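You operate a simulated robot arm through the tools that you are given. There is no shell and no other tool.

Carry out the task below with a simulated two-armed robot. There is one attempt and no reset: what you move stays moved.

TASK
Bleed the oil pump into the drip tray till 100 ml have come.
Fine: then close the valve and zero the meter.

The check looks at the end state, three seconds after you hand in, the way a careful person would. Anything else that was tipped, shoved, dropped, spilled or broken makes it a failure.

THE ROBOT
Two 7-joint arms with two-finger grippers on one trunk, on a base that drives. Base frame: it is fixed to the floor where the robot stands at the start and does not move with it; the origin is under the middle of the robot, x ahead of it, y to its left, z up. Lengths are in m, angles in rad, forces in N, time in s.
The left shoulder is at the start at [0.05, 0.216, 1.246], the right one opposite. With the tool pointing down near the work surface each hand reaches from about 0.22 to 0.78 m from the robot's upright axis, wherever it stands, measured 20 degrees to its own side. Places, roughly: oil valve lever [0.5, -0.2, 1]. Payload 3.18 kg a hand.
Tool frame (each hand has its own): the origin (TCP) lies between the finger pads and is the grasp point; the fingertips stand 0.03 m ahead of it; z points along the fingers, y is the line along which they close. Largest opening 0.144 m; the body of the gripper starts 0.103 m behind the TCP.
Orientation is that of the tool frame in the base frame, as a unit quaternion [w, x, y, z]. With the fingers straight down and closing along the base's y, the tool's x points along the base's -x, its y along +y and its z along -z.

THE INTERFACE
- The arms move only by the tool step_arm. It takes "left_moves", "right_moves" or both (then of equal length, played together; a hand with none holds still); each is a list that holds one entry, the list of rows, each a list of 7 numbers: the shift along the base's x, y, z in m, then the turn, a rotation vector about the base's x, y, z in rad, then the gripper command, from -1 (shut) to 1 (fully open), values between in proportion. In form: [[[dx, dy, dz, ax, ay, az, claw], ...]]. A call has 1 to 20 rows; each row is the pose to reach, as a shift and turn from the pose commanded when the call began. Rows are played at 5 a second. More than 0.05 m and 0.15 rad between two rows, or a gripper value outside its range, and nothing of the call is played. Where a pose cannot be reached the arm comes as near as it can. A force on the tool above 90 N (or 10 N above the force at the start of the call, whichever is more), or a blocked arm, ends the call early, and 0.2 s more pass. Each finger halts on what it meets, pressing with about 28 N; the grip force reading is that of the motor and also rises with nothing between the fingers. The clock runs only during rows and for 0.2 s after the last one: add rows that repeat a pose to give the fingers time. It gives the time, the measured TCP pose, the force on the tool (base axes), the opening and the grip force at its end, in the units of the frame above (readings bear some noise), with the torque about the TCP (base axes, N m) and any sound that the robot's microphone picked up, and new pictures: "pictures" is both (left out), scene, wrist or none (wrist: the cameras of the hands that moved).
- Cameras (640 x 400 px; columns grow to the right, rows downward): "scene" is now at [0.133, -0.0153, 1.4638]; the picture's right is [-0.16, -0.99, 0.00], its down [-0.27, 0.04, -0.96] and it looks along [0.95, -0.15, -0.28] (base axes); focal length 214 px, centre (320, 200). "left" rides on the left gripper at [0.077, -0.016, -0.143] in its tool frame; the picture's right is [0.21, 0.98, 0.00], its down [-0.84, 0.18, -0.51] and it looks along [-0.50, 0.11, 0.86] (tool axes); focal length 218 px, centre (320, 200). "right" rides on the right gripper at [0.076, 0.017, -0.143] in its tool frame; the picture's right is [-0.21, 0.98, 0.00], its down [-0.84, -0.18, -0.51] and it looks along [-0.50, -0.11, 0.86] (tool axes); focal length 218 px, centre (320, 200). There is no depth. A picture from a camera that has moved, and an enlarged one, comes with that camera's place and axes in the base frame and with its lens.
- move_column(by): slides the trunk up (or, below 0, down) by that many m; the arms and the scene camera ride with it, the base frame stays. It gives what a move gives, with no picture.
- roll_base(legs): drives the robot by 1 to 6 legs, each [ahead, left, turn to the left] in m, m and rad, along the robot's own axes; the way and the turn of a leg run together, so that a leg with both is an arc; at most 1.5 m and 3.142 rad a leg. The arms and the cameras ride along, it lands a little off, and it stops where it bumps. It gives what a move gives, and a new picture of the scene camera.
- turn_head(pan, tilt): turns the head with the scene camera to pan (to the left, within 1.396 rad either way) and tilt (down, from -0.506 to 1.204), counted from straight ahead of the robot. It gives what a move gives, and a new picture of the scene camera.
- zoom(camera, box): a new picture of the part [left, top, right, bottom] of that camera's present view, enlarged. No time passes.
- close_job(): hands the job in; it is judged then, once.

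Nothing tells you exact positions but the pictures and the camera data. Unless the task says otherwise, let go and move clear before handing in.

The tools are called after "Request:" as a command line: name --argument value ..., lists and objects as JSON in quotes. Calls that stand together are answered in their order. step_arm: Moves the arms, as the interface text tells. Its arguments: {"type":"object","properties":{"left_moves":{"type":"array","items":{"type":"array","items":{"type":"array","items":{"type":"number"}}}},"right_moves":{"type":"array","items":{"type":"array","items":{"type":"array","items":{"type":"number"}}}},"pictures":{"type":"string","enum":["both","scene","wrist","none"]}},"required":[]} The other tools are called the same way: move_column (by) slides the trunk up or down; roll_base (legs) drives the base; turn_head (pan, tilt) turns the head that bears the scene camera; zoom (camera, box) takes an enlarged picture of a part of a camera's view; close_job () hands the job in.

At the start:

```text
time: 0.0
left_tool_pos: [0.3409, -0.0301, 1.433]
left_tcp_rot: [0.0, 0.0, 1.0, -0.001]
left_wrist_force: [0.2, -0.4, 0.7]
left_torque: [0.0, -0.02, 0.03]
left_width: 0.144
left_grip_force: 0.0
right_tool_pos: [0.3399, -0.4593, 1.4333]
right_tcp_rot: [0.0, 0.001, 1.0, 0.001]
right_wrist_force: [0.1, 0.0, 0.2]
right_torque: [-0.03, -0.03, 0.02]
right_width: 0.1442
right_grip_force: 0.1
trunk travel left (down, up): [-0.325, 0.044]
robot x, y, heading: [-0.0004, 0.0002, -0.004]
head pan, tilt: [-0.159, 0.281]
```

scene: 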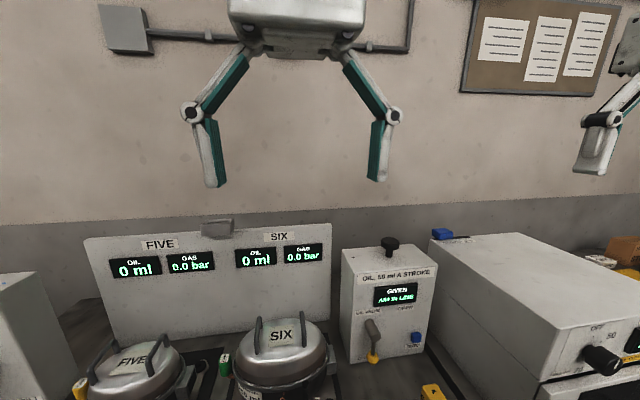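
right: 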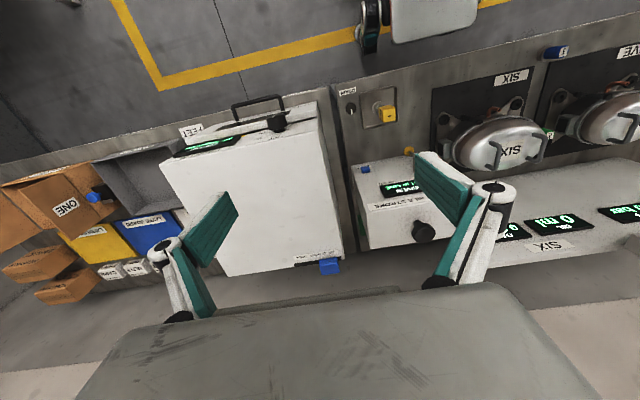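
left: 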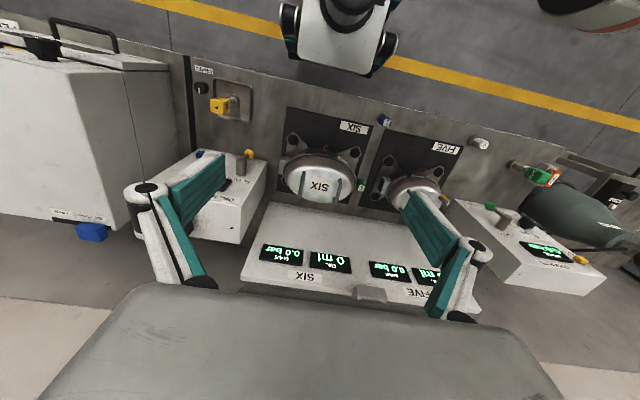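

I see a bench with two pots (FIVE, SIX), a gauge panel, and an oil pump box with a knob on top, a lever and a display. I'll zoom in and look at everything before moving.

Request:
zoom --camera "scene" --box '[330, 220, 450, 400]'

Request:
zoom --camera "right" --box '[330, 70, 480, 260]'

Request:
turn_head --pan -0.3 --tilt 0.8

```text
2.22 times, centred on (390, 310) of scene
camera zoom: at [0.133, -0.0153, 1.4638], right [-0.16, -0.99, 0.0], down [-0.27, 0.04, -0.96], along [0.95, -0.15, -0.28], focal length 477 px, centre (164, -44)
```

zoom: 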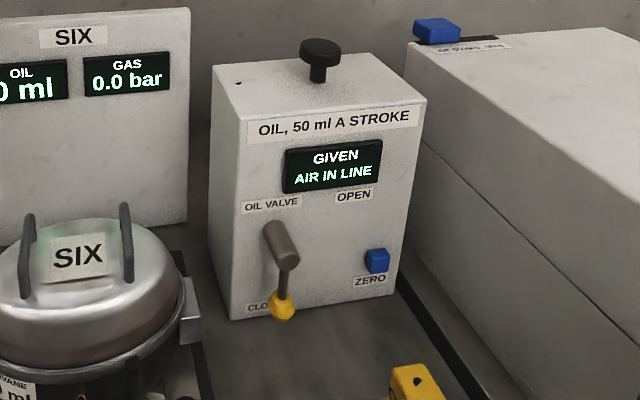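

```text
2.11 times, centred on (405, 165) of right
camera zoom: at [0.2633, -0.444, 1.5755], right [0.21, 0.98, 0.0], down [0.84, -0.18, 0.51], along [0.5, -0.11, -0.86], focal length 460 px, centre (141, 274)
```

zoom: 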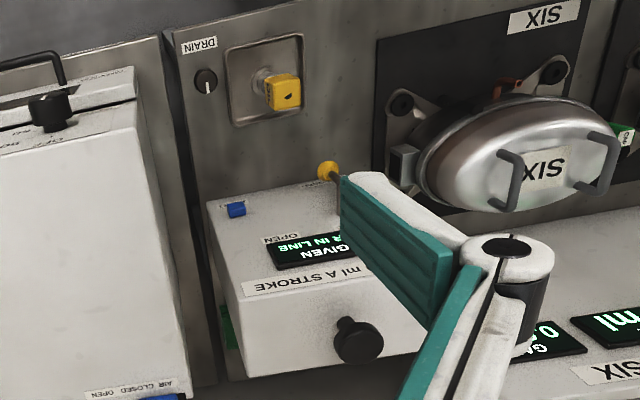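

```text
time: 0.9
left_tool_pos: [0.3415, -0.029, 1.4332]
left_tcp_rot: [0.0, -0.001, 1.0, -0.001]
left_wrist_force: [-0.7, -0.6, 0.4]
left_torque: [0.04, -0.02, -0.01]
left_width: 0.1439
left_grip_force: 0.0
right_tool_pos: [0.3409, -0.4591, 1.4335]
right_tcp_rot: [0.001, -0.001, 1.0, 0.001]
right_wrist_force: [-0.3, 0.1, -0.5]
right_torque: [0.0, -0.02, 0.04]
right_width: 0.1441
right_grip_force: 0.1
trunk travel left (down, up): [-0.325, 0.044]
robot x, y, heading: [0.0019, 0.0002, -0.001]
head pan, tilt: [-0.3, 0.799]
camera scene: at [0.1178, -0.0243, 1.4177], right [-0.3, -0.96, 0.0], down [-0.68, 0.21, -0.7], along [0.67, -0.21, -0.72], focal length 214 px, centre (320, 200)
```

scene: 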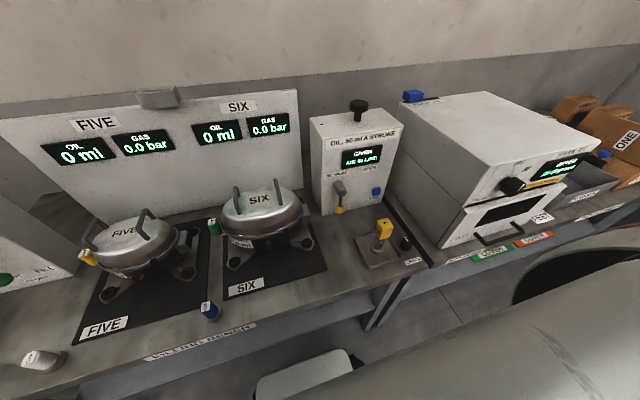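

I'll read all labels around the pump, the drain and the pots before touching anything.

Request:
zoom --camera "scene" --box '[300, 90, 440, 280]'

Request:
zoom --camera "scene" --box '[340, 200, 440, 280]'

Request:
zoom --camera "scene" --box '[180, 170, 340, 370]'

Request:
zoom --camera "scene" --box '[0, 190, 200, 400]'

Request:
zoom --camera "right" --box '[330, 80, 430, 140]'

Request:
zoom --camera "left" --box '[180, 50, 280, 240]'

```text
2.11 times, centred on (370, 185) of scene
camera zoom: at [0.1178, -0.0243, 1.4177], right [-0.3, -0.96, 0.0], down [-0.68, 0.21, -0.7], along [0.67, -0.21, -0.72], focal length 452 px, centre (215, 232)
```

zoom: 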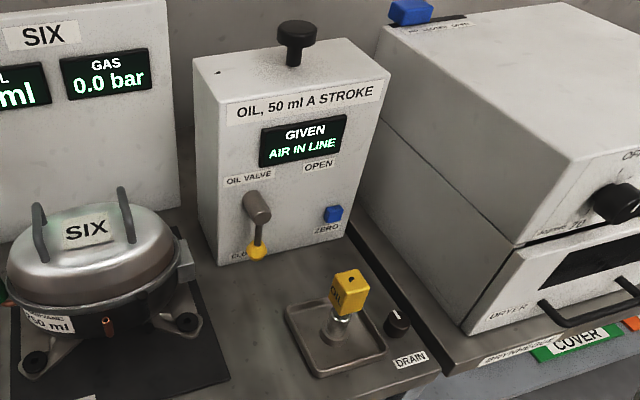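

```text
5.00 times, centred on (390, 240) of scene
camera zoom: at [0.1178, -0.0243, 1.4177], right [-0.3, -0.96, 0.0], down [-0.68, 0.21, -0.7], along [0.67, -0.21, -0.72], focal length 1072 px, centre (-30, 0)
```

zoom: 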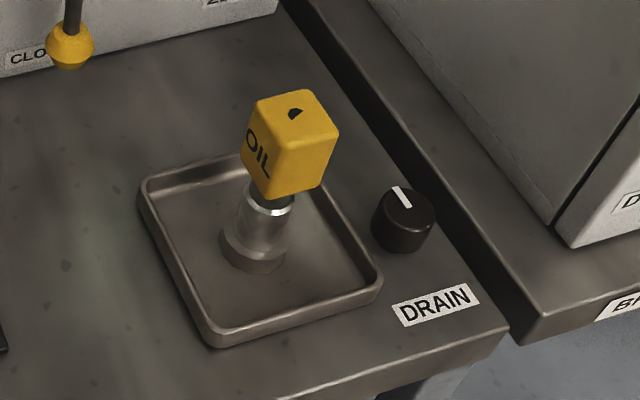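

```text
2.00 times, centred on (260, 270) of scene
camera zoom: at [0.1178, -0.0243, 1.4177], right [-0.3, -0.96, 0.0], down [-0.68, 0.21, -0.7], along [0.67, -0.21, -0.72], focal length 429 px, centre (440, 60)
```

zoom: 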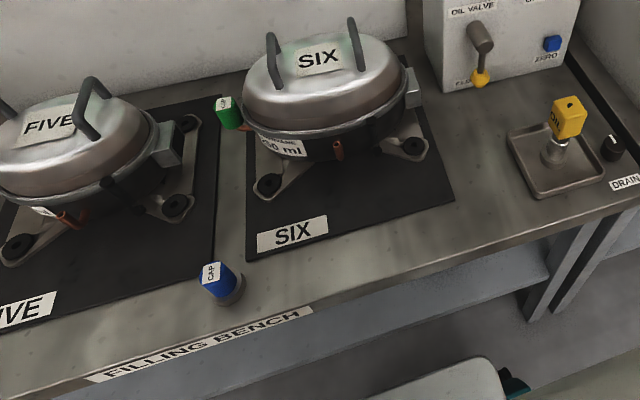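

```text
1.90 times, centred on (100, 295) of scene
camera zoom: at [0.1178, -0.0243, 1.4177], right [-0.3, -0.96, 0.0], down [-0.68, 0.21, -0.7], along [0.67, -0.21, -0.72], focal length 408 px, centre (739, 19)
```

zoom: 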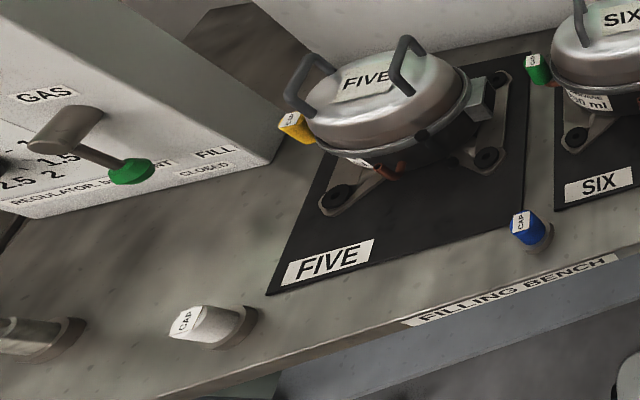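

```text
6.40 times, centred on (380, 110) of right
camera zoom: at [0.2633, -0.444, 1.5756], right [0.21, 0.98, 0.0], down [0.84, -0.18, 0.51], along [0.5, -0.11, -0.86], focal length 1397 px, centre (-64, 776)
```

zoom: 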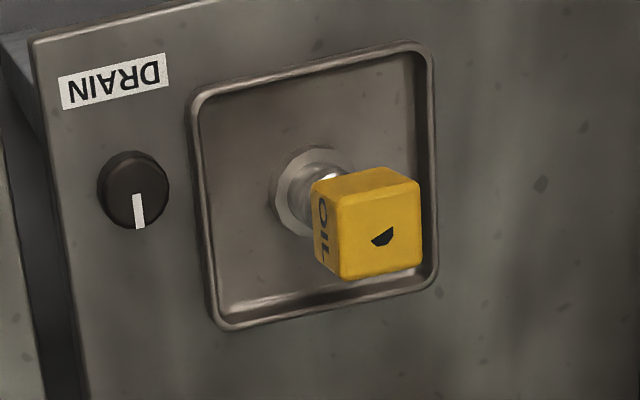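

```text
2.11 times, centred on (230, 145) of left
camera zoom: at [0.2652, -0.0458, 1.5763], right [-0.21, 0.98, 0.0], down [0.84, 0.18, 0.51], along [0.5, 0.1, -0.86], focal length 460 px, centre (510, 316)
```

zoom: 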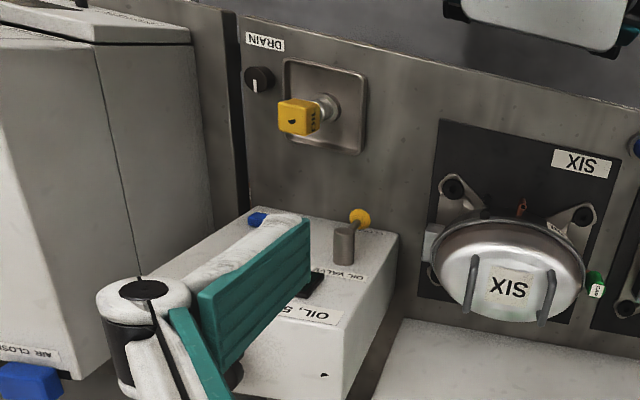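

The oil connector (yellow OIL block) is parked on the stub in the drip tray; the valve lever points down to CLOSED and the plunger knob is on top of the pump. I'll check a few details more closely before moving.

Request:
turn_head --pan -0.55 --tilt 0.75

Request:
zoom --camera "scene" --box '[220, 80, 360, 200]'

Request:
zoom --camera "scene" --box '[240, 180, 360, 280]'

Request:
zoom --camera "right" --box '[350, 130, 430, 250]'

Request:
zoom --camera "left" --box '[200, 130, 270, 240]'

```text
time: 1.7
left_tool_pos: [0.342, -0.0291, 1.4342]
left_tcp_rot: [0.0, 0.0, 1.0, -0.001]
left_wrist_force: [0.1, 0.0, 0.4]
left_torque: [-0.02, 0.02, -0.01]
left_width: 0.1439
left_grip_force: 0.1
right_tool_pos: [0.339, -0.4595, 1.4332]
right_tcp_rot: [0.0, 0.0, 1.0, 0.001]
right_wrist_force: [-0.3, 0.4, 0.0]
right_torque: [0.02, -0.05, 0.0]
right_width: 0.1443
right_grip_force: 0.1
trunk travel left (down, up): [-0.325, 0.044]
robot x, y, heading: [-0.0015, -0.0009, -0.0]
head pan, tilt: [-0.55, 0.75]
camera scene: at [0.1115, -0.0437, 1.4216], right [-0.52, -0.85, 0.0], down [-0.58, 0.36, -0.73], along [0.62, -0.38, -0.68], focal length 214 px, centre (320, 200)
```

scene: 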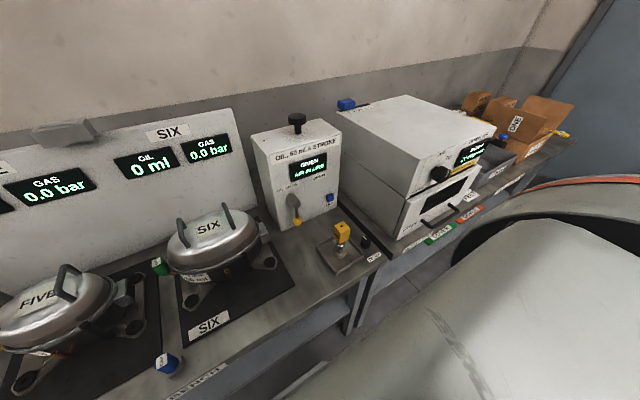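

```text
3.33 times, centred on (290, 140) of scene
camera zoom: at [0.1115, -0.0437, 1.4216], right [-0.52, -0.85, 0.0], down [-0.58, 0.36, -0.73], along [0.62, -0.38, -0.68], focal length 715 px, centre (420, 400)
```

zoom: 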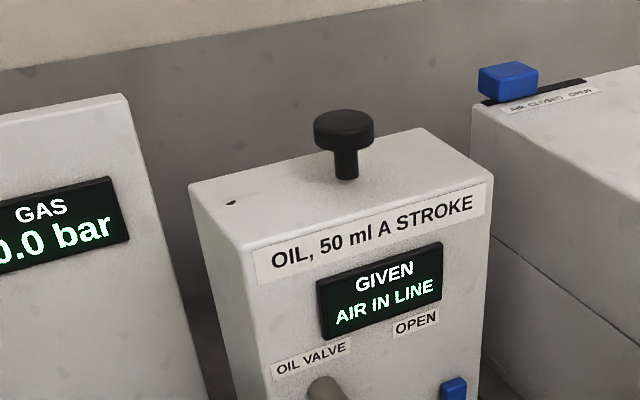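

```text
4.00 times, centred on (300, 230) of scene
camera zoom: at [0.1115, -0.0437, 1.4216], right [-0.52, -0.85, 0.0], down [-0.58, 0.36, -0.73], along [0.62, -0.38, -0.68], focal length 858 px, centre (400, 80)
```

zoom: 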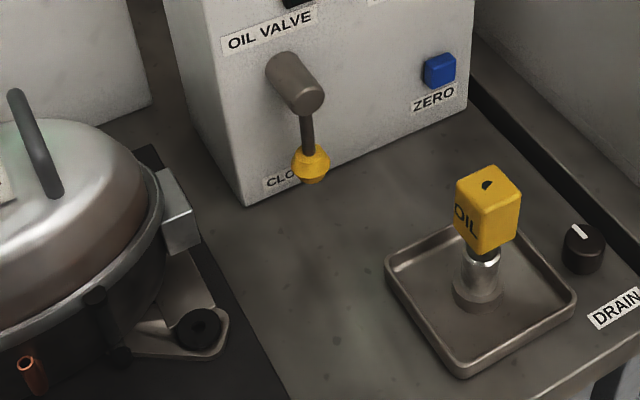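

```text
3.33 times, centred on (390, 190) of right
camera zoom: at [0.2633, -0.444, 1.5756], right [0.21, 0.98, 0.0], down [0.84, -0.18, 0.51], along [0.5, -0.11, -0.86], focal length 728 px, centre (87, 233)
```

zoom: 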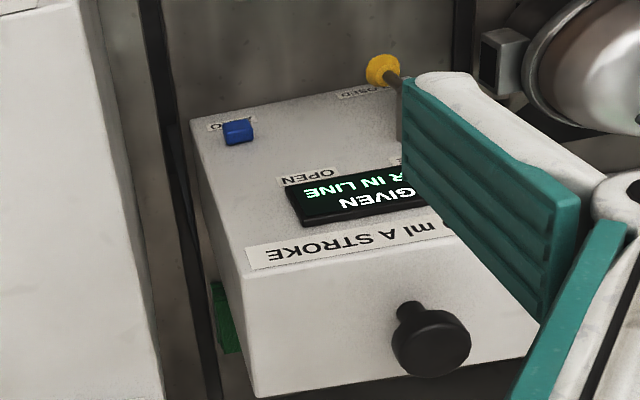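

```text
3.64 times, centred on (235, 185) of left
camera zoom: at [0.2652, -0.0458, 1.5763], right [-0.21, 0.98, 0.0], down [0.84, 0.18, 0.51], along [0.5, 0.1, -0.86], focal length 794 px, centre (629, 254)
```

zoom: 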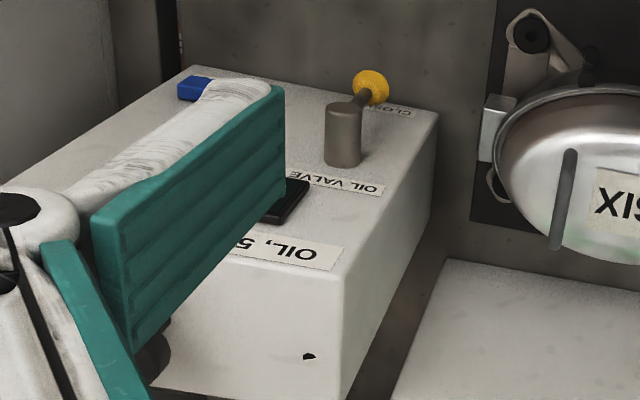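

The valve hub is near [0.516, -0.215, 1.0] with its yellow ball about 0.087 m below it (CLOSED); OPEN is to the right. First I move the left arm out of the way and bring the right hand, closed and tilted forward, to a staging point above and left of the lever.

Request:
step_arm --left_moves '[[[0, 0.04, 0, 0, 0, 0, 1], [0, 0.08, 0, 0, 0, 0, 1], [0, 0.12, 0, 0, 0, 0, 1], [0, 0.16, 0, 0, 0, 0, 1], [0, 0.2, 0, 0, 0, 0, 1], [0, 0.2, 0, 0, 0, 0, 1], [0, 0.2, 0, 0, 0, 0, 1], [0, 0.2, 0, 0, 0, 0, 1], [0, 0.2, 0, 0, 0, 0, 1], [0, 0.2, 0, 0, 0, 0, 1]]]' --right_moves '[[[0.0, 0.0, 0.0, 0, 0, 0, -1], [0.0, 0.03, -0.03, -0.0137, -0.0777, -0.0331, -1], [0.01, 0.06, -0.06, -0.0274, -0.1554, -0.0662, -1], [0.02, 0.09, -0.09, -0.0411, -0.2331, -0.0993, -1], [0.03, 0.12, -0.12, -0.0548, -0.3108, -0.1324, -1], [0.04, 0.15, -0.15, -0.0685, -0.3885, -0.1655, -1], [0.05, 0.18, -0.18, -0.0822, -0.4662, -0.1986, -1], [0.06, 0.21, -0.21, -0.0959, -0.5439, -0.2317, -1], [0.07, 0.24, -0.24, -0.1096, -0.6216, -0.2648, -1], [0.08, 0.27, -0.26, -0.137, -0.7, -0.31, -1], [0.08, 0.295, -0.283, -0.137, -0.777, -0.331, -1], [0.08, 0.295, -0.283, -0.137, -0.777, -0.331, -1]]]' --pictures "both"

```text
refused: give rows for one hand, or as many for the one as for the other
```

Request:
step_arm --left_moves '[[[0, 0.04, 0, 0, 0, 0, 1], [0, 0.08, 0, 0, 0, 0, 1], [0, 0.12, 0, 0, 0, 0, 1], [0, 0.16, 0, 0, 0, 0, 1], [0, 0.2, 0, 0, 0, 0, 1], [0, 0.2, 0, 0, 0, 0, 1], [0, 0.2, 0, 0, 0, 0, 1], [0, 0.2, 0, 0, 0, 0, 1], [0, 0.2, 0, 0, 0, 0, 1], [0, 0.2, 0, 0, 0, 0, 1], [0, 0.2, 0, 0, 0, 0, 1], [0, 0.2, 0, 0, 0, 0, 1]]]' --right_moves '[[[0.0, 0.0, 0.0, 0, 0, 0, -1], [0.0, 0.03, -0.03, -0.0137, -0.0777, -0.0331, -1], [0.01, 0.06, -0.06, -0.0274, -0.1554, -0.0662, -1], [0.02, 0.09, -0.09, -0.0411, -0.2331, -0.0993, -1], [0.03, 0.12, -0.12, -0.0548, -0.3108, -0.1324, -1], [0.04, 0.15, -0.15, -0.0685, -0.3885, -0.1655, -1], [0.05, 0.18, -0.18, -0.0822, -0.4662, -0.1986, -1], [0.06, 0.21, -0.21, -0.0959, -0.5439, -0.2317, -1], [0.07, 0.24, -0.24, -0.1096, -0.6216, -0.2648, -1], [0.08, 0.27, -0.26, -0.137, -0.7, -0.31, -1], [0.08, 0.295, -0.283, -0.137, -0.777, -0.331, -1], [0.08, 0.295, -0.283, -0.137, -0.777, -0.331, -1]]]' --pictures "both"

```text
time: 4.5
left_tool_pos: [0.3434, 0.173, 1.4326]
left_tcp_rot: [0.0, -0.001, 1.0, -0.001]
left_wrist_force: [-0.7, 0.3, -0.3]
left_torque: [-0.04, -0.02, 0.01]
left_width: 0.1437
left_grip_force: 0.1
right_tool_pos: [0.4378, -0.0285, 1.1668]
right_tcp_rot: [0.262, 0.114, 0.879, 0.382]
right_wrist_force: [-0.4, -0.3, -0.5]
right_torque: [-0.04, -0.01, -0.02]
right_width: 0.0003
right_grip_force: 28.1
right hand out of reach, approached as far as the arm can: row 4, 5, 6, 7, 8, 9, 10, 11, 12
trunk travel left (down, up): [-0.325, 0.044]
robot x, y, heading: [-0.0021, -0.0007, 0.003]
head pan, tilt: [-0.55, 0.75]
stopped in row 12 (right hand): the arm was blocked; the commanded pose is now the measured one
camera scene: at [0.1109, -0.0424, 1.4217], right [-0.52, -0.85, 0.0], down [-0.58, 0.36, -0.73], along [0.62, -0.38, -0.68], focal length 214 px, centre (320, 200)
camera right: at [0.2951, -0.0752, 1.2313], right [0.18, 0.58, 0.79], down [0.43, -0.77, 0.47], along [0.89, 0.26, -0.38], focal length 218 px, centre (320, 200)
camera left: at [0.2658, 0.156, 1.5755], right [-0.21, 0.98, 0.0], down [0.84, 0.18, 0.51], along [0.5, 0.1, -0.86], focal length 218 px, centre (320, 200)
```

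scene: 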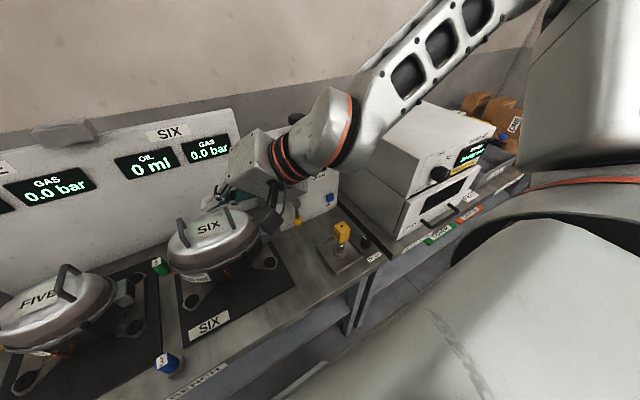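
right: 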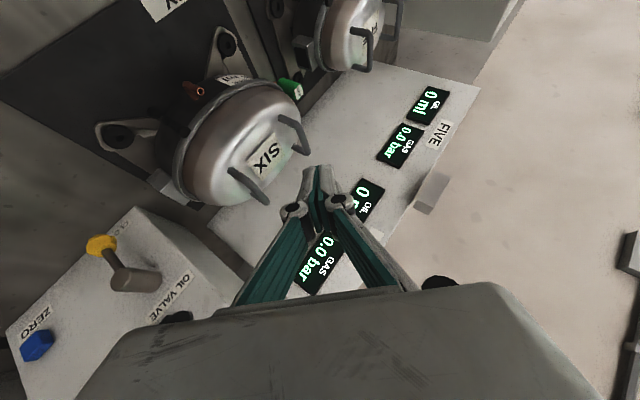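
left: 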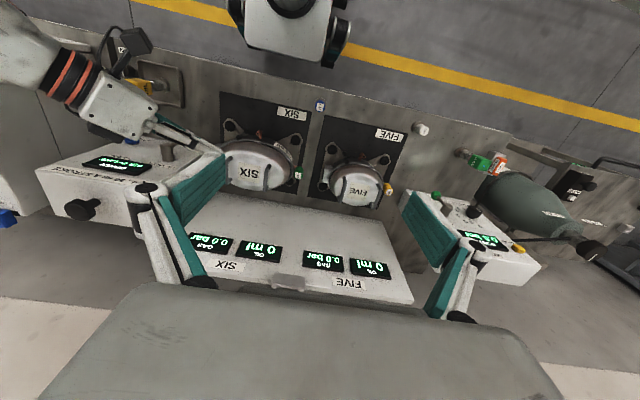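

The right wrist can't yaw to the right from that side, so it ended up pointing left over pot SIX, touching nothing as far as I see. I'll back the right hand up and out to its starting pose and use the left arm for the lever instead.

Request:
step_arm --right_moves '[[[-0.01, -0.02, 0.03, 0, 0, 0, -1], [-0.02, -0.05, 0.06, -0.0796, 0.0546, 0.0238, -1], [-0.03, -0.09, 0.08, -0.1592, 0.1092, 0.0476, -1], [-0.04, -0.13, 0.1, -0.2388, 0.1638, 0.0714, -1], [-0.05, -0.17, 0.12, -0.3184, 0.2184, 0.0952, -1], [-0.06, -0.21, 0.14, -0.398, 0.273, 0.119, -1], [-0.07, -0.25, 0.16, -0.4776, 0.3276, 0.1428, -1], [-0.08, -0.29, 0.18, -0.5572, 0.3822, 0.1666, -1], [-0.085, -0.33, 0.2, -0.6368, 0.4368, 0.1904, -1], [-0.09, -0.37, 0.22, -0.7164, 0.4914, 0.2142, -1], [-0.098, -0.4, 0.245, -0.796, 0.546, 0.238, -1], [-0.098, -0.43, 0.266, -0.796, 0.546, 0.238, -1], [-0.098, -0.43, 0.266, -0.796, 0.546, 0.238, -1]]]' --pictures "both"

```text
time: 7.3
left_tool_pos: [0.3424, 0.1717, 1.4328]
left_tcp_rot: [0.0, -0.001, 1.0, -0.002]
left_wrist_force: [0.3, 0.1, -0.1]
left_torque: [-0.08, 0.0, -0.02]
left_width: 0.1442
left_grip_force: 0.0
right_tool_pos: [0.3753, -0.5408, 1.2889]
right_tcp_rot: [0.033, -0.006, 0.998, -0.046]
right_wrist_force: [0.2, 0.0, -1.3]
right_torque: [-0.03, 0.0, 0.0]
right_width: 0.0
right_grip_force: 28.5
right hand out of reach, approached as far as the arm can: row 1, 7, 8, 9, 10, 11, 12, 13
trunk travel left (down, up): [-0.325, 0.044]
robot x, y, heading: [-0.0019, 0.0039, 0.0]
head pan, tilt: [-0.55, 0.75]
camera scene: at [0.1112, -0.0428, 1.4218], right [-0.52, -0.85, 0.0], down [-0.58, 0.36, -0.73], along [0.62, -0.38, -0.68], focal length 214 px, centre (320, 200)
camera right: at [0.2897, -0.5133, 1.4234], right [0.2, 0.98, -0.08], down [0.81, -0.12, 0.58], along [0.55, -0.18, -0.81], focal length 218 px, centre (320, 200)
```

scene: 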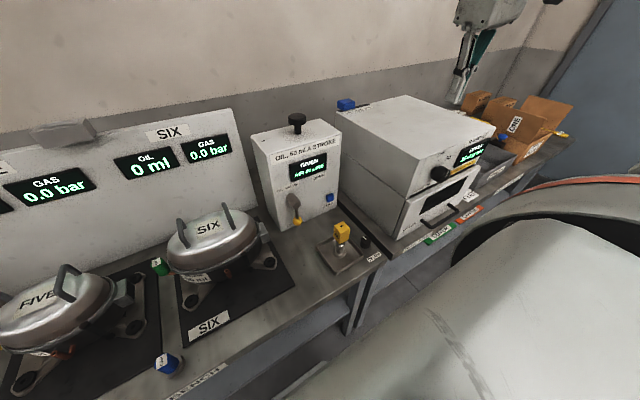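
right: 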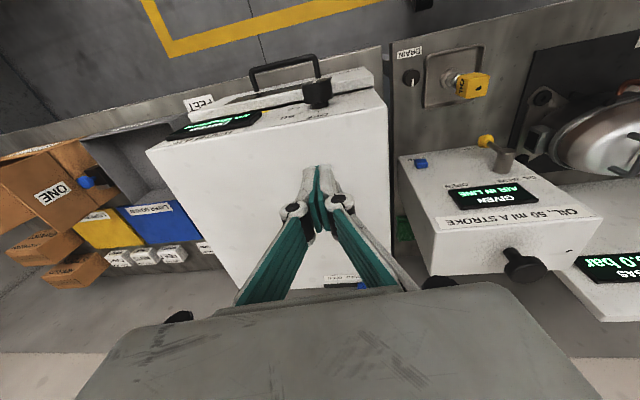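

The right hand is back over the dryer but short of its pose; nothing is disturbed. I'll let it settle and see whether it converges.

Request:
step_arm --right_moves '[[[0, 0, 0, 0, 0, 0, -1], [0, 0, 0, 0, 0, 0, -1], [0, 0, 0, 0, 0, 0, -1]]]' --pictures "wrist"

```text
time: 8.1
left_tool_pos: [0.3417, 0.1698, 1.432]
left_tcp_rot: [-0.001, -0.001, 1.0, -0.001]
left_wrist_force: [0.1, -0.2, 0.5]
left_torque: [-0.01, -0.04, 0.03]
left_width: 0.1438
left_grip_force: 0.0
right_tool_pos: [0.3752, -0.5405, 1.2878]
right_tcp_rot: [0.034, -0.008, 0.998, -0.046]
right_wrist_force: [0.7, -0.3, 0.2]
right_torque: [0.02, 0.0, -0.02]
right_width: 0.0
right_grip_force: 28.0
trunk travel left (down, up): [-0.325, 0.044]
robot x, y, heading: [-0.0013, -0.001, 0.001]
head pan, tilt: [-0.55, 0.75]
camera right: at [0.2898, -0.5144, 1.4226], right [0.2, 0.98, -0.08], down [0.81, -0.12, 0.58], along [0.55, -0.18, -0.81], focal length 218 px, centre (320, 200)
```

right: 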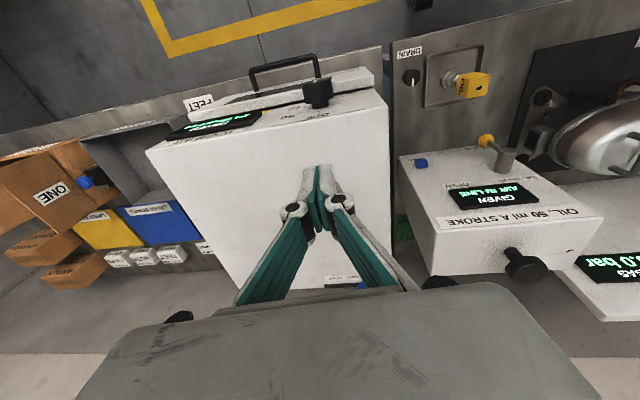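

I'll look at the right arm's shape to understand its configuration.

Request:
turn_head --pan -1.1 --tilt 0.2

Request:
turn_head --pan 0.5 --tilt 0.1

```text
time: 9.1
left_tool_pos: [0.3423, 0.1718, 1.4319]
left_tcp_rot: [-0.001, -0.001, 1.0, -0.001]
left_wrist_force: [0.0, 0.4, 0.6]
left_torque: [0.01, -0.01, 0.0]
left_width: 0.1438
left_grip_force: 0.0
right_tool_pos: [0.3761, -0.5405, 1.288]
right_tcp_rot: [0.034, -0.007, 0.998, -0.047]
right_wrist_force: [1.3, 0.0, -0.7]
right_torque: [0.01, -0.01, 0.0]
right_width: 0.0
right_grip_force: 28.3
trunk travel left (down, up): [-0.325, 0.044]
robot x, y, heading: [-0.0007, 0.0027, 0.003]
head pan, tilt: [-1.1, 0.201]
camera scene: at [0.0832, -0.0838, 1.4712], right [-0.89, -0.45, 0.0], down [-0.09, 0.18, -0.98], along [0.45, -0.87, -0.2], focal length 214 px, centre (320, 200)
```

scene: 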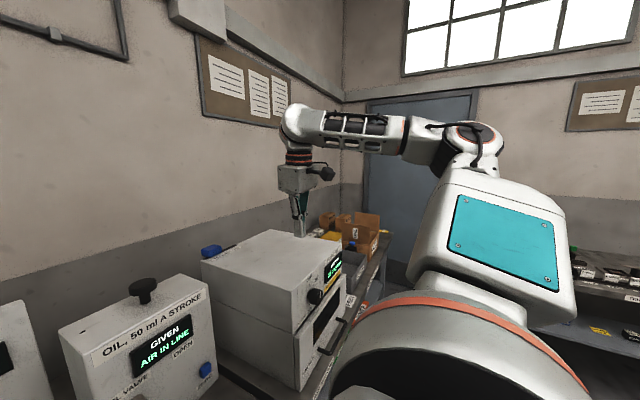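

```text
time: 10.8
left_tool_pos: [0.3432, 0.1706, 1.4325]
left_tcp_rot: [0.0, -0.001, 1.0, -0.001]
left_wrist_force: [-0.7, 0.6, -0.3]
left_torque: [0.04, -0.03, -0.01]
left_width: 0.144
left_grip_force: 0.0
right_tool_pos: [0.3755, -0.5405, 1.2881]
right_tcp_rot: [0.033, -0.007, 0.998, -0.046]
right_wrist_force: [0.9, -0.8, -0.3]
right_torque: [-0.02, -0.04, -0.01]
right_width: 0.0
right_grip_force: 27.9
trunk travel left (down, up): [-0.325, 0.044]
robot x, y, heading: [0.0012, 0.0022, 0.003]
head pan, tilt: [0.499, 0.099]
camera scene: at [0.1217, 0.0432, 1.4806], right [0.48, -0.88, 0.0], down [-0.09, -0.05, -1.0], along [0.87, 0.48, -0.1], focal length 214 px, centre (320, 200)
```

scene: 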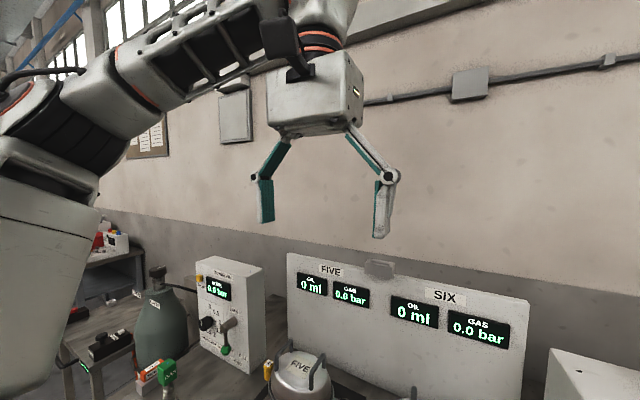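

Both arms work elbow-out, so the left hand can naturally point forward-right. I'll close the left gripper and tilt it toward that orientation while still well above the pots.

Request:
step_arm --left_moves '[[[0, 0, 0, 0, 0, 0, -1], [0.005, -0.02, -0.015, -0.0137, -0.0777, -0.0331, -1], [0.01, -0.04, -0.03, -0.0274, -0.1554, -0.0662, -1], [0.015, -0.06, -0.045, -0.0411, -0.2331, -0.0993, -1], [0.02, -0.08, -0.06, -0.0548, -0.3108, -0.1324, -1], [0.03, -0.1, -0.075, -0.0685, -0.3885, -0.1655, -1], [0.035, -0.12, -0.09, -0.0822, -0.4662, -0.1986, -1], [0.04, -0.14, -0.105, -0.0959, -0.5439, -0.2317, -1], [0.045, -0.155, -0.12, -0.1096, -0.6216, -0.2648, -1], [0.05, -0.17, -0.13, -0.1233, -0.6993, -0.2979, -1], [0.05, -0.17, -0.13, -0.137, -0.777, -0.331, -1], [0.05, -0.17, -0.13, -0.137, -0.777, -0.331, -1]]]' --pictures "wrist"

Request:
turn_head --pan -0.2 --tilt 0.5

```text
time: 13.4
left_tool_pos: [0.394, -0.0001, 1.3021]
left_tcp_rot: [0.377, 0.161, 0.91, -0.069]
left_wrist_force: [-0.4, 0.6, 0.0]
left_torque: [0.0, 0.01, 0.03]
left_width: 0.0
left_grip_force: 27.9
right_tool_pos: [0.3768, -0.5413, 1.2872]
right_tcp_rot: [0.033, -0.007, 0.998, -0.046]
right_wrist_force: [0.4, -0.6, -0.9]
right_torque: [-0.01, 0.02, 0.0]
right_width: 0.0
right_grip_force: 27.7
trunk travel left (down, up): [-0.325, 0.044]
robot x, y, heading: [-0.0013, 0.0, -0.002]
head pan, tilt: [0.499, 0.099]
camera left: at [0.2423, 0.0376, 1.3496], right [0.2, 0.97, -0.15], down [0.29, 0.09, 0.95], along [0.94, -0.23, -0.26], focal length 218 px, centre (320, 200)
```

left: 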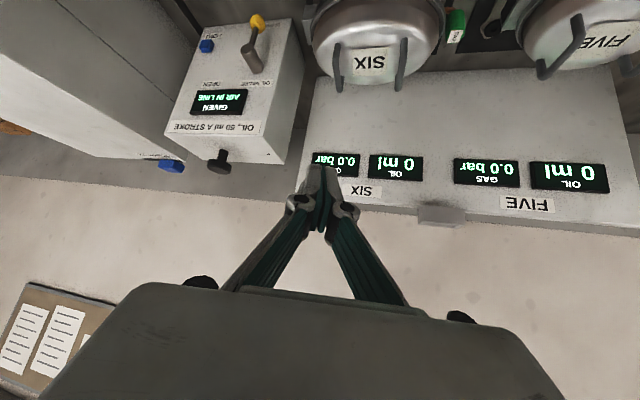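

```text
time: 14.4
left_tool_pos: [0.3943, 0.0006, 1.3022]
left_tcp_rot: [0.375, 0.16, 0.91, -0.067]
left_wrist_force: [-0.4, 0.2, 0.4]
left_torque: [-0.01, -0.03, -0.02]
left_width: 0.0
left_grip_force: 28.0
right_tool_pos: [0.3759, -0.5405, 1.2876]
right_tcp_rot: [0.034, -0.007, 0.998, -0.045]
right_wrist_force: [-0.1, 0.0, 0.2]
right_torque: [-0.01, -0.01, 0.03]
right_width: 0.0001
right_grip_force: 28.2
trunk travel left (down, up): [-0.325, 0.044]
robot x, y, heading: [-0.0018, 0.0005, -0.001]
head pan, tilt: [-0.201, 0.499]
camera scene: at [0.13, -0.0188, 1.4436], right [-0.2, -0.98, 0.0], down [-0.47, 0.1, -0.88], along [0.86, -0.17, -0.48], focal length 214 px, centre (320, 200)
```

scene: 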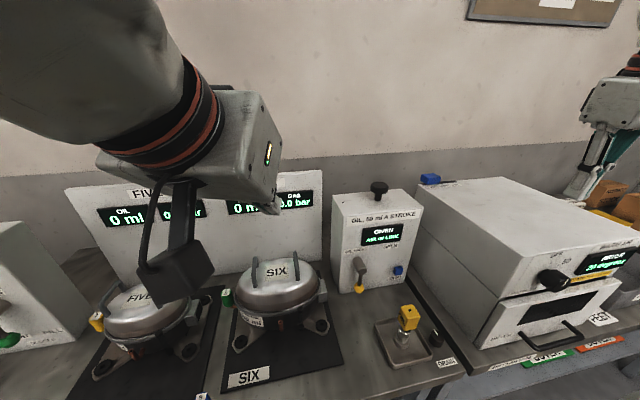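

The left hand reaches this orientation exactly. Before coming down beside pot SIX I'll measure its handle and lid so the gripper body clears them.

Request:
zoom --camera "left" --box '[200, 0, 460, 160]'

Request:
zoom --camera "scene" --box '[200, 230, 400, 355]'

```text
2.46 times, centred on (330, 80) of left
camera zoom: at [0.2419, 0.0381, 1.3499], right [0.2, 0.97, -0.15], down [0.29, 0.09, 0.95], along [0.94, -0.23, -0.26], focal length 537 px, centre (295, 495)
```

zoom: 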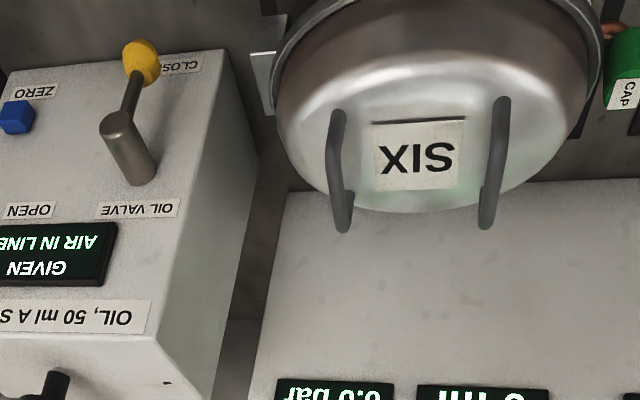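

```text
3.20 times, centred on (300, 292) of scene
camera zoom: at [0.13, -0.0188, 1.4436], right [-0.2, -0.98, 0.0], down [-0.47, 0.1, -0.88], along [0.86, -0.17, -0.48], focal length 686 px, centre (384, -96)
```

zoom: 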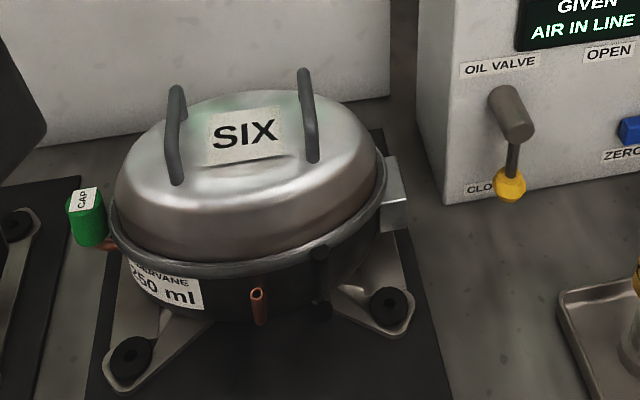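

Handle of SIX is at y≈-0.036, far enough left. I bring the left fingertips down to just left of the lever rod.

Request:
step_arm --left_moves '[[[0.01, -0.03, -0.035, 0, 0, 0, -1], [0.02, -0.06, -0.07, 0, 0, 0, -1], [0.03, -0.09, -0.105, 0, 0, 0, -1], [0.04, -0.115, -0.14, 0, 0, 0, -1], [0.05, -0.14, -0.175, 0, 0, 0, -1], [0.056, -0.163, -0.205, 0, 0, 0, -1], [0.06, -0.165, -0.23, 0, 0, 0, -1], [0.06, -0.165, -0.23, 0, 0, 0, -1]]]' --pictures "both"

```text
time: 16.2
left_tool_pos: [0.4565, -0.1849, 1.1582]
left_tcp_rot: [0.389, 0.119, 0.901, -0.151]
left_wrist_force: [0.1, -1.0, -0.8]
left_torque: [-0.04, 0.02, -0.06]
left_width: 0.0
left_grip_force: 27.8
right_tool_pos: [0.375, -0.5403, 1.2882]
right_tcp_rot: [0.034, -0.008, 0.998, -0.047]
right_wrist_force: [0.3, -0.1, 0.8]
right_torque: [-0.04, 0.01, 0.04]
right_width: 0.0
right_grip_force: 27.5
trunk travel left (down, up): [-0.325, 0.044]
robot x, y, heading: [0.0017, 0.0026, 0.001]
head pan, tilt: [-0.201, 0.499]
stopped in row 8 (left hand): the arm was blocked; the commanded pose is now the measured one
camera scene: at [0.1302, -0.0182, 1.4435], right [-0.2, -0.98, 0.0], down [-0.47, 0.1, -0.88], along [0.86, -0.18, -0.48], focal length 214 px, centre (320, 200)
camera left: at [0.3057, -0.141, 1.1978], right [0.19, 0.93, -0.33], down [0.29, 0.27, 0.92], along [0.94, -0.26, -0.22], focal length 218 px, centre (320, 200)
```

scene: 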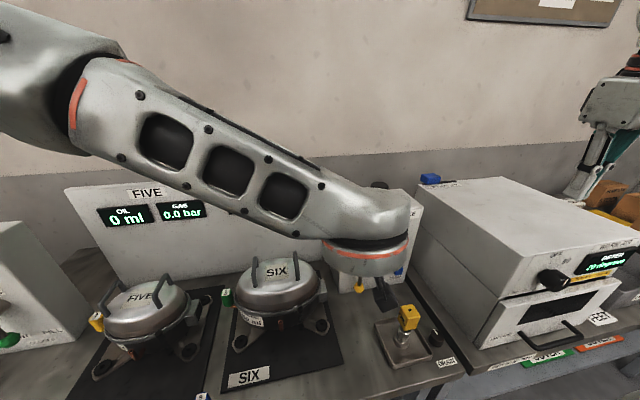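
left: 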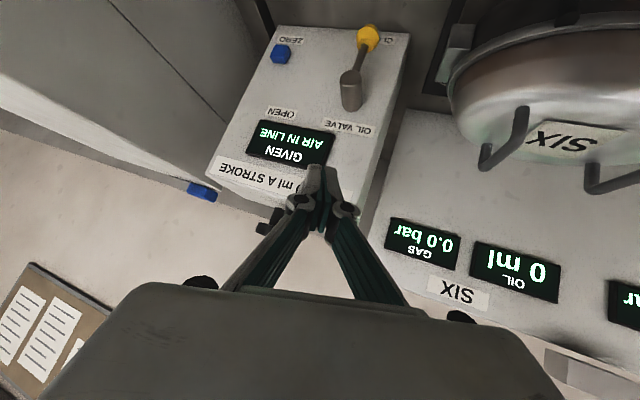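

The left arm ran into a joint limit that far to the right (no contact force). I'll back it out to the pose that worked, and instead bring the base and trunk so that the lever is in that comfortable region.

Request:
step_arm --left_moves '[[[-0.01, 0.03, 0.03, 0.03, 0, 0, -1], [-0.02, 0.06, 0.055, 0.07, 0, 0, -1], [-0.03, 0.09, 0.08, 0.1, 0, 0, -1], [-0.04, 0.12, 0.1, 0.13, 0, 0, -1], [-0.05, 0.15, 0.12, 0.16, 0, 0, -1], [-0.0625, 0.185, 0.144, 0.191, -0.004, -0.011, -1], [-0.0625, 0.185, 0.144, 0.191, -0.004, -0.011, -1]]]' --right_moves '[[[0, 0, 0.02, 0, 0, 0, -1], [0, 0, 0.04, 0, 0, 0, -1], [0, 0, 0.06, 0, 0, 0, -1], [0, 0, 0.08, 0, 0, 0, -1], [0, 0, 0.1, 0, 0, 0, -1], [0, 0, 0.12, 0, 0, 0, -1], [0, 0, 0.12, 0, 0, 0, -1]]]' --pictures "scene"

```text
time: 17.8
left_tool_pos: [0.393, -0.003, 1.2982]
left_tcp_rot: [0.374, 0.166, 0.91, -0.063]
left_wrist_force: [0.0, -0.5, -0.3]
left_torque: [0.04, 0.01, 0.02]
left_width: 0.0
left_grip_force: 27.8
right_tool_pos: [0.3766, -0.5433, 1.2867]
right_tcp_rot: [0.033, -0.008, 0.998, -0.046]
right_wrist_force: [-0.2, -0.2, -0.2]
right_torque: [0.02, 0.01, -0.01]
right_width: 0.0
right_grip_force: 27.4
right hand out of reach, approached as far as the arm can: row 1, 2, 3, 4, 5, 6, 7
trunk travel left (down, up): [-0.325, 0.044]
robot x, y, heading: [0.0012, 0.0002, -0.0]
head pan, tilt: [-0.201, 0.499]
camera scene: at [0.1307, -0.0205, 1.4434], right [-0.2, -0.98, 0.0], down [-0.47, 0.1, -0.88], along [0.86, -0.17, -0.48], focal length 214 px, centre (320, 200)
```

scene: 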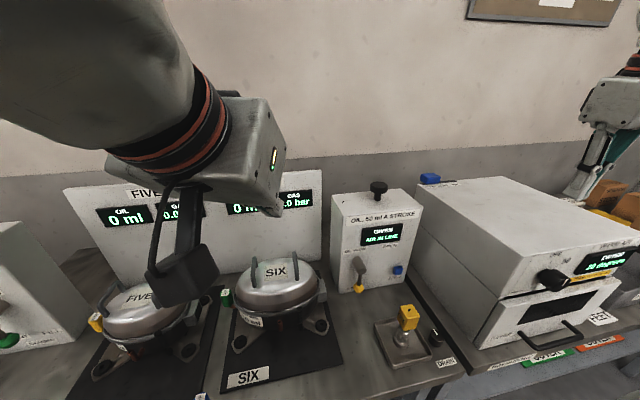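

The left hand is back at the good pose, but the right arm is stuck against a limit going up. I'll try drawing the right hand inward to free it before moving the trunk or base.

Request:
step_arm --right_moves '[[[-0.02, 0.02, 0, 0, 0, 0, -1], [-0.04, 0.04, 0, 0, 0, 0, -1], [-0.06, 0.06, 0.0, 0, 0, 0, -1], [-0.08, 0.08, 0.0, 0, 0, 0, -1], [-0.1, 0.1, 0.0, 0, 0, 0, -1], [-0.1, 0.1, 0.0, 0, 0, 0, -1]]]' --pictures "none"

```text
time: 19.2
left_tool_pos: [0.3937, -0.0021, 1.2982]
left_tcp_rot: [0.374, 0.164, 0.91, -0.063]
left_wrist_force: [-0.1, -0.2, -0.4]
left_torque: [-0.02, 0.0, -0.01]
left_width: 0.0
left_grip_force: 28.1
right_tool_pos: [0.2955, -0.4695, 1.2426]
right_tcp_rot: [0.033, -0.008, 0.998, -0.045]
right_wrist_force: [0.4, -0.4, -0.1]
right_torque: [0.03, 0.03, 0.04]
right_width: 0.0
right_grip_force: 28.0
right hand out of reach, approached as far as the arm can: row 1, 2, 3, 4, 5, 6
trunk travel left (down, up): [-0.325, 0.044]
robot x, y, heading: [-0.0011, -0.0032, 0.002]
head pan, tilt: [-0.201, 0.499]
```

I'll look at the right arm's current shape.

Request:
turn_head --pan -1.0 --tilt 0.1

```text
time: 20.3
left_tool_pos: [0.3934, -0.0018, 1.2989]
left_tcp_rot: [0.374, 0.165, 0.91, -0.064]
left_wrist_force: [0.0, -0.8, -0.2]
left_torque: [-0.02, 0.02, 0.0]
left_width: 0.0001
left_grip_force: 28.5
right_tool_pos: [0.2939, -0.4676, 1.2419]
right_tcp_rot: [0.034, -0.007, 0.998, -0.046]
right_wrist_force: [0.3, -0.3, -0.3]
right_torque: [0.0, -0.01, -0.03]
right_width: 0.0001
right_grip_force: 27.9
trunk travel left (down, up): [-0.325, 0.044]
robot x, y, heading: [0.0024, 0.0011, 0.002]
head pan, tilt: [-1.0, 0.099]
camera scene: at [0.0905, -0.0781, 1.4806], right [-0.84, -0.54, 0.0], down [-0.05, 0.08, -0.99], along [0.54, -0.84, -0.1], focal length 214 px, centre (320, 200)
```

scene: 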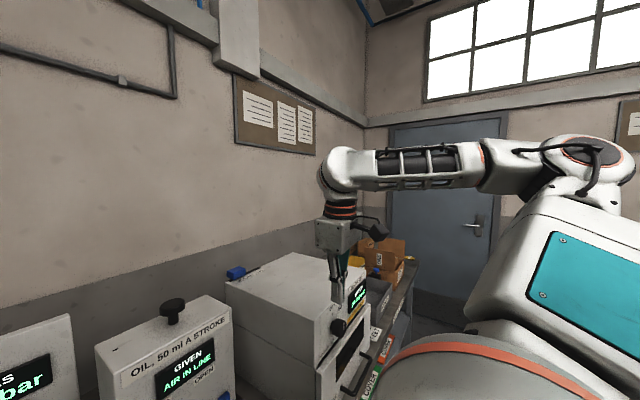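

The right arm looks fine, just limited in height in this posture. I'll test whether turning the tool a bit frees it upward.

Request:
step_arm --right_moves '[[[0, 0, 0.0, 0, 0, 0.15, -1], [0, 0, 0.0, 0, 0, 0.3, -1], [0, 0, 0.02, 0, 0, 0.4, -1], [0, 0, 0.05, 0, 0, 0.4, -1], [0, 0, 0.08, 0, 0, 0.4, -1]]]' --pictures "none"

Request:
step_arm --right_moves '[[[0, 0, 0.0, 0, 0, -0.15, -1], [0, 0, 0.0, 0, 0, -0.3, -1], [0, 0, 0.0, 0, 0, -0.45, -1], [0, 0, 0.0, 0, 0, -0.6, -1], [0, 0, 0.02, 0, 0, -0.7, -1], [0, 0, 0.05, 0, 0, -0.8, -1], [0, 0, 0.08, 0, 0, -0.8, -1]]]' --pictures "scene"

```text
time: 21.5
left_tool_pos: [0.3931, -0.0034, 1.2979]
left_tcp_rot: [0.375, 0.165, 0.91, -0.063]
left_wrist_force: [0.3, 0.4, 0.5]
left_torque: [-0.01, 0.0, 0.02]
left_width: 0.0002
left_grip_force: 28.0
right_tool_pos: [0.3107, -0.489, 1.2541]
right_tcp_rot: [0.043, -0.206, 0.977, -0.039]
right_wrist_force: [0.0, 0.8, -0.1]
right_torque: [-0.01, 0.02, -0.03]
right_width: 0.0
right_grip_force: 28.1
right hand out of reach, approached as far as the arm can: row 3, 4, 5
trunk travel left (down, up): [-0.325, 0.044]
robot x, y, heading: [0.0015, 0.0005, -0.001]
head pan, tilt: [-1.0, 0.099]
```

```text
time: 23.1
left_tool_pos: [0.3935, 0.0001, 1.2983]
left_tcp_rot: [0.375, 0.164, 0.91, -0.063]
left_wrist_force: [-0.2, 1.1, -0.3]
left_torque: [-0.04, 0.0, -0.02]
left_width: 0.0
left_grip_force: 27.7
right_tool_pos: [0.3231, -0.5115, 1.2593]
right_tcp_rot: [0.025, 0.192, 0.98, -0.053]
right_wrist_force: [-0.2, 1.0, 0.1]
right_torque: [-0.06, 0.0, -0.01]
right_width: 0.0
right_grip_force: 28.0
right hand out of reach, approached as far as the arm can: row 3, 4, 5, 6, 7
trunk travel left (down, up): [-0.325, 0.044]
robot x, y, heading: [0.0007, -0.0003, -0.002]
head pan, tilt: [-1.0, 0.099]
camera scene: at [0.0899, -0.0765, 1.4808], right [-0.84, -0.54, 0.0], down [-0.05, 0.08, -1.0], along [0.54, -0.84, -0.1], focal length 214 px, centre (320, 200)
```

scene: 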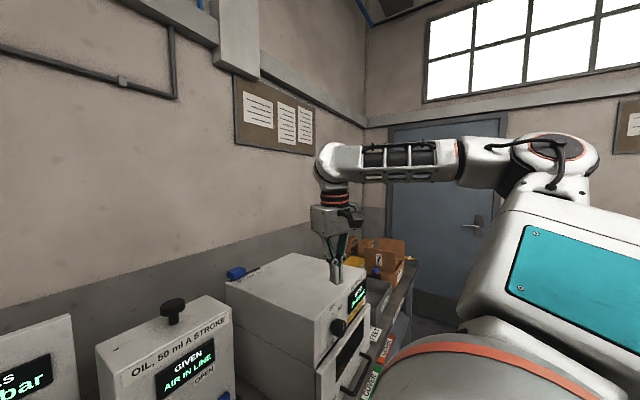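

The right arm is limited to about this height but is clear of everything. I'll shift the base 0.17 m to the right, so the lever comes into the left arm's comfortable region.

Request:
turn_head --pan -0.2 --tilt 0.5

Request:
roll_base --legs '[[0, -0.17, 0]]'

```text
time: 24.3
left_tool_pos: [0.3943, -0.0016, 1.2986]
left_tcp_rot: [0.375, 0.165, 0.91, -0.063]
left_wrist_force: [0.3, 0.1, 0.7]
left_torque: [0.03, 0.01, 0.01]
left_width: 0.0
left_grip_force: 28.0
right_tool_pos: [0.3242, -0.5129, 1.2583]
right_tcp_rot: [0.024, 0.192, 0.98, -0.051]
right_wrist_force: [0.0, 0.8, 0.6]
right_torque: [-0.01, 0.0, 0.0]
right_width: 0.0003
right_grip_force: 28.3
trunk travel left (down, up): [-0.325, 0.044]
robot x, y, heading: [0.0015, -0.0001, 0.0]
head pan, tilt: [-0.201, 0.499]
camera scene: at [0.13, -0.0191, 1.4436], right [-0.2, -0.98, 0.0], down [-0.47, 0.1, -0.88], along [0.86, -0.18, -0.48], focal length 214 px, centre (320, 200)
```

scene: 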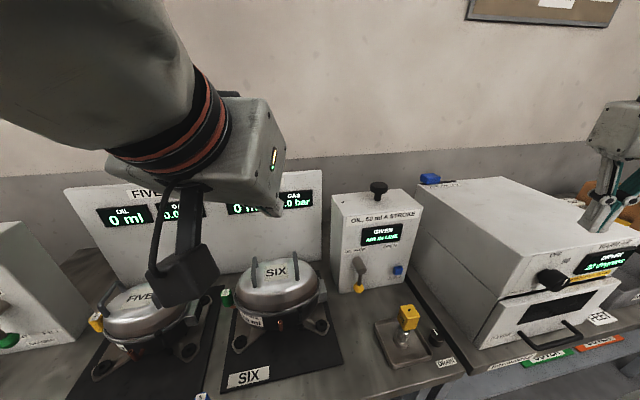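

```text
time: 26.4
left_tool_pos: [0.3934, -0.1713, 1.2987]
left_tcp_rot: [0.374, 0.165, 0.91, -0.063]
left_wrist_force: [0.2, -0.1, -0.4]
left_torque: [0.02, 0.02, 0.02]
left_width: 0.0
left_grip_force: 28.3
right_tool_pos: [0.3226, -0.6811, 1.2592]
right_tcp_rot: [0.024, 0.192, 0.98, -0.052]
right_wrist_force: [-0.1, 0.7, -0.8]
right_torque: [-0.01, 0.01, 0.03]
right_width: 0.0
right_grip_force: 28.1
trunk travel left (down, up): [-0.325, 0.044]
robot x, y, heading: [-0.0015, -0.1677, -0.003]
head pan, tilt: [-0.201, 0.499]
camera scene: at [0.1298, -0.1871, 1.4436], right [-0.2, -0.98, 0.0], down [-0.47, 0.1, -0.88], along [0.86, -0.18, -0.48], focal length 214 px, centre (320, 200)
```

scene: 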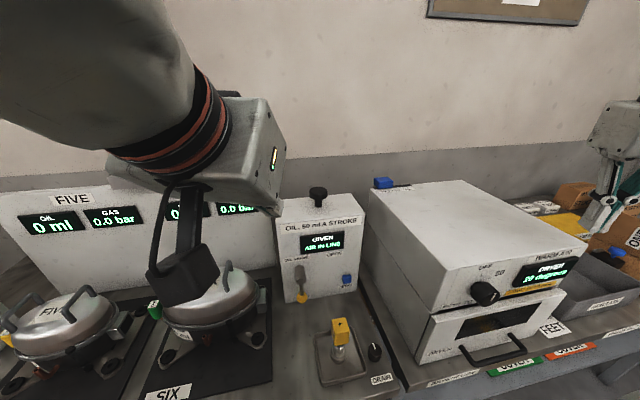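

The base landed as asked (y≈-0.168). I now lower the left hand towards the lever in small steps and watch for reach problems.

Request:
step_arm --left_moves '[[[0.01, 0.0, -0.035, 0, 0, 0, -1], [0.02, 0.0, -0.07, 0, 0, 0, -1], [0.03, 0.005, -0.105, 0, 0, 0, -1], [0.035, 0.008, -0.14, 0, 0, 0, -1], [0.045, 0.01, -0.17, 0, 0, 0, -1], [0.045, 0.01, -0.17, 0, 0, 0, -1]]]' --pictures "both"

```text
time: 27.8
left_tool_pos: [0.4368, -0.1603, 1.128]
left_tcp_rot: [0.375, 0.166, 0.91, -0.064]
left_wrist_force: [-0.3, 0.4, 0.2]
left_torque: [-0.03, -0.01, 0.03]
left_width: 0.0
left_grip_force: 28.2
right_tool_pos: [0.3212, -0.681, 1.2588]
right_tcp_rot: [0.025, 0.192, 0.98, -0.052]
right_wrist_force: [0.8, 0.1, 0.2]
right_torque: [0.01, -0.04, -0.01]
right_width: 0.0002
right_grip_force: 28.4
trunk travel left (down, up): [-0.325, 0.044]
robot x, y, heading: [-0.0016, -0.1667, 0.003]
head pan, tilt: [-0.201, 0.499]
camera scene: at [0.1291, -0.1869, 1.4437], right [-0.2, -0.98, 0.0], down [-0.47, 0.1, -0.88], along [0.86, -0.18, -0.48], focal length 214 px, centre (320, 200)
camera left: at [0.2863, -0.1224, 1.1756], right [0.2, 0.97, -0.14], down [0.29, 0.08, 0.95], along [0.94, -0.23, -0.26], focal length 218 px, centre (320, 200)
```

scene: 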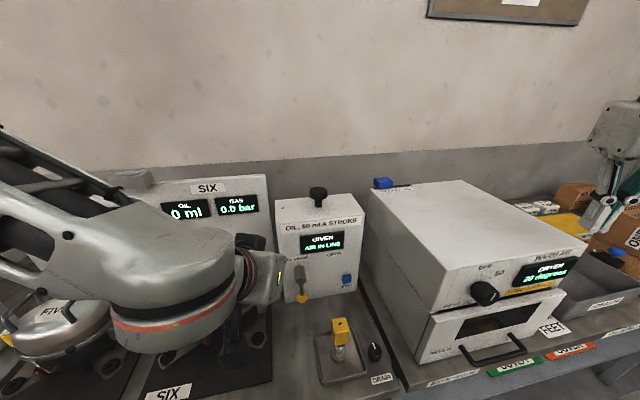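
left: 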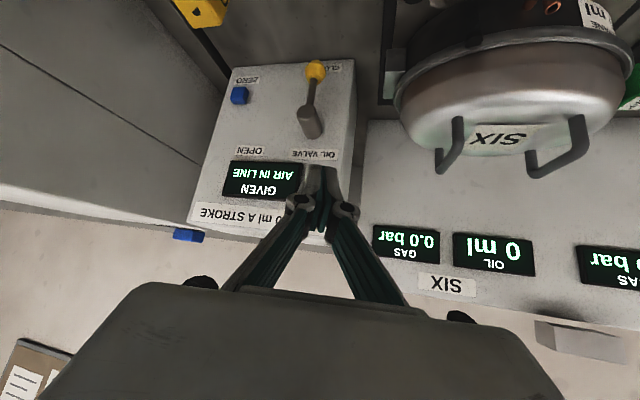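

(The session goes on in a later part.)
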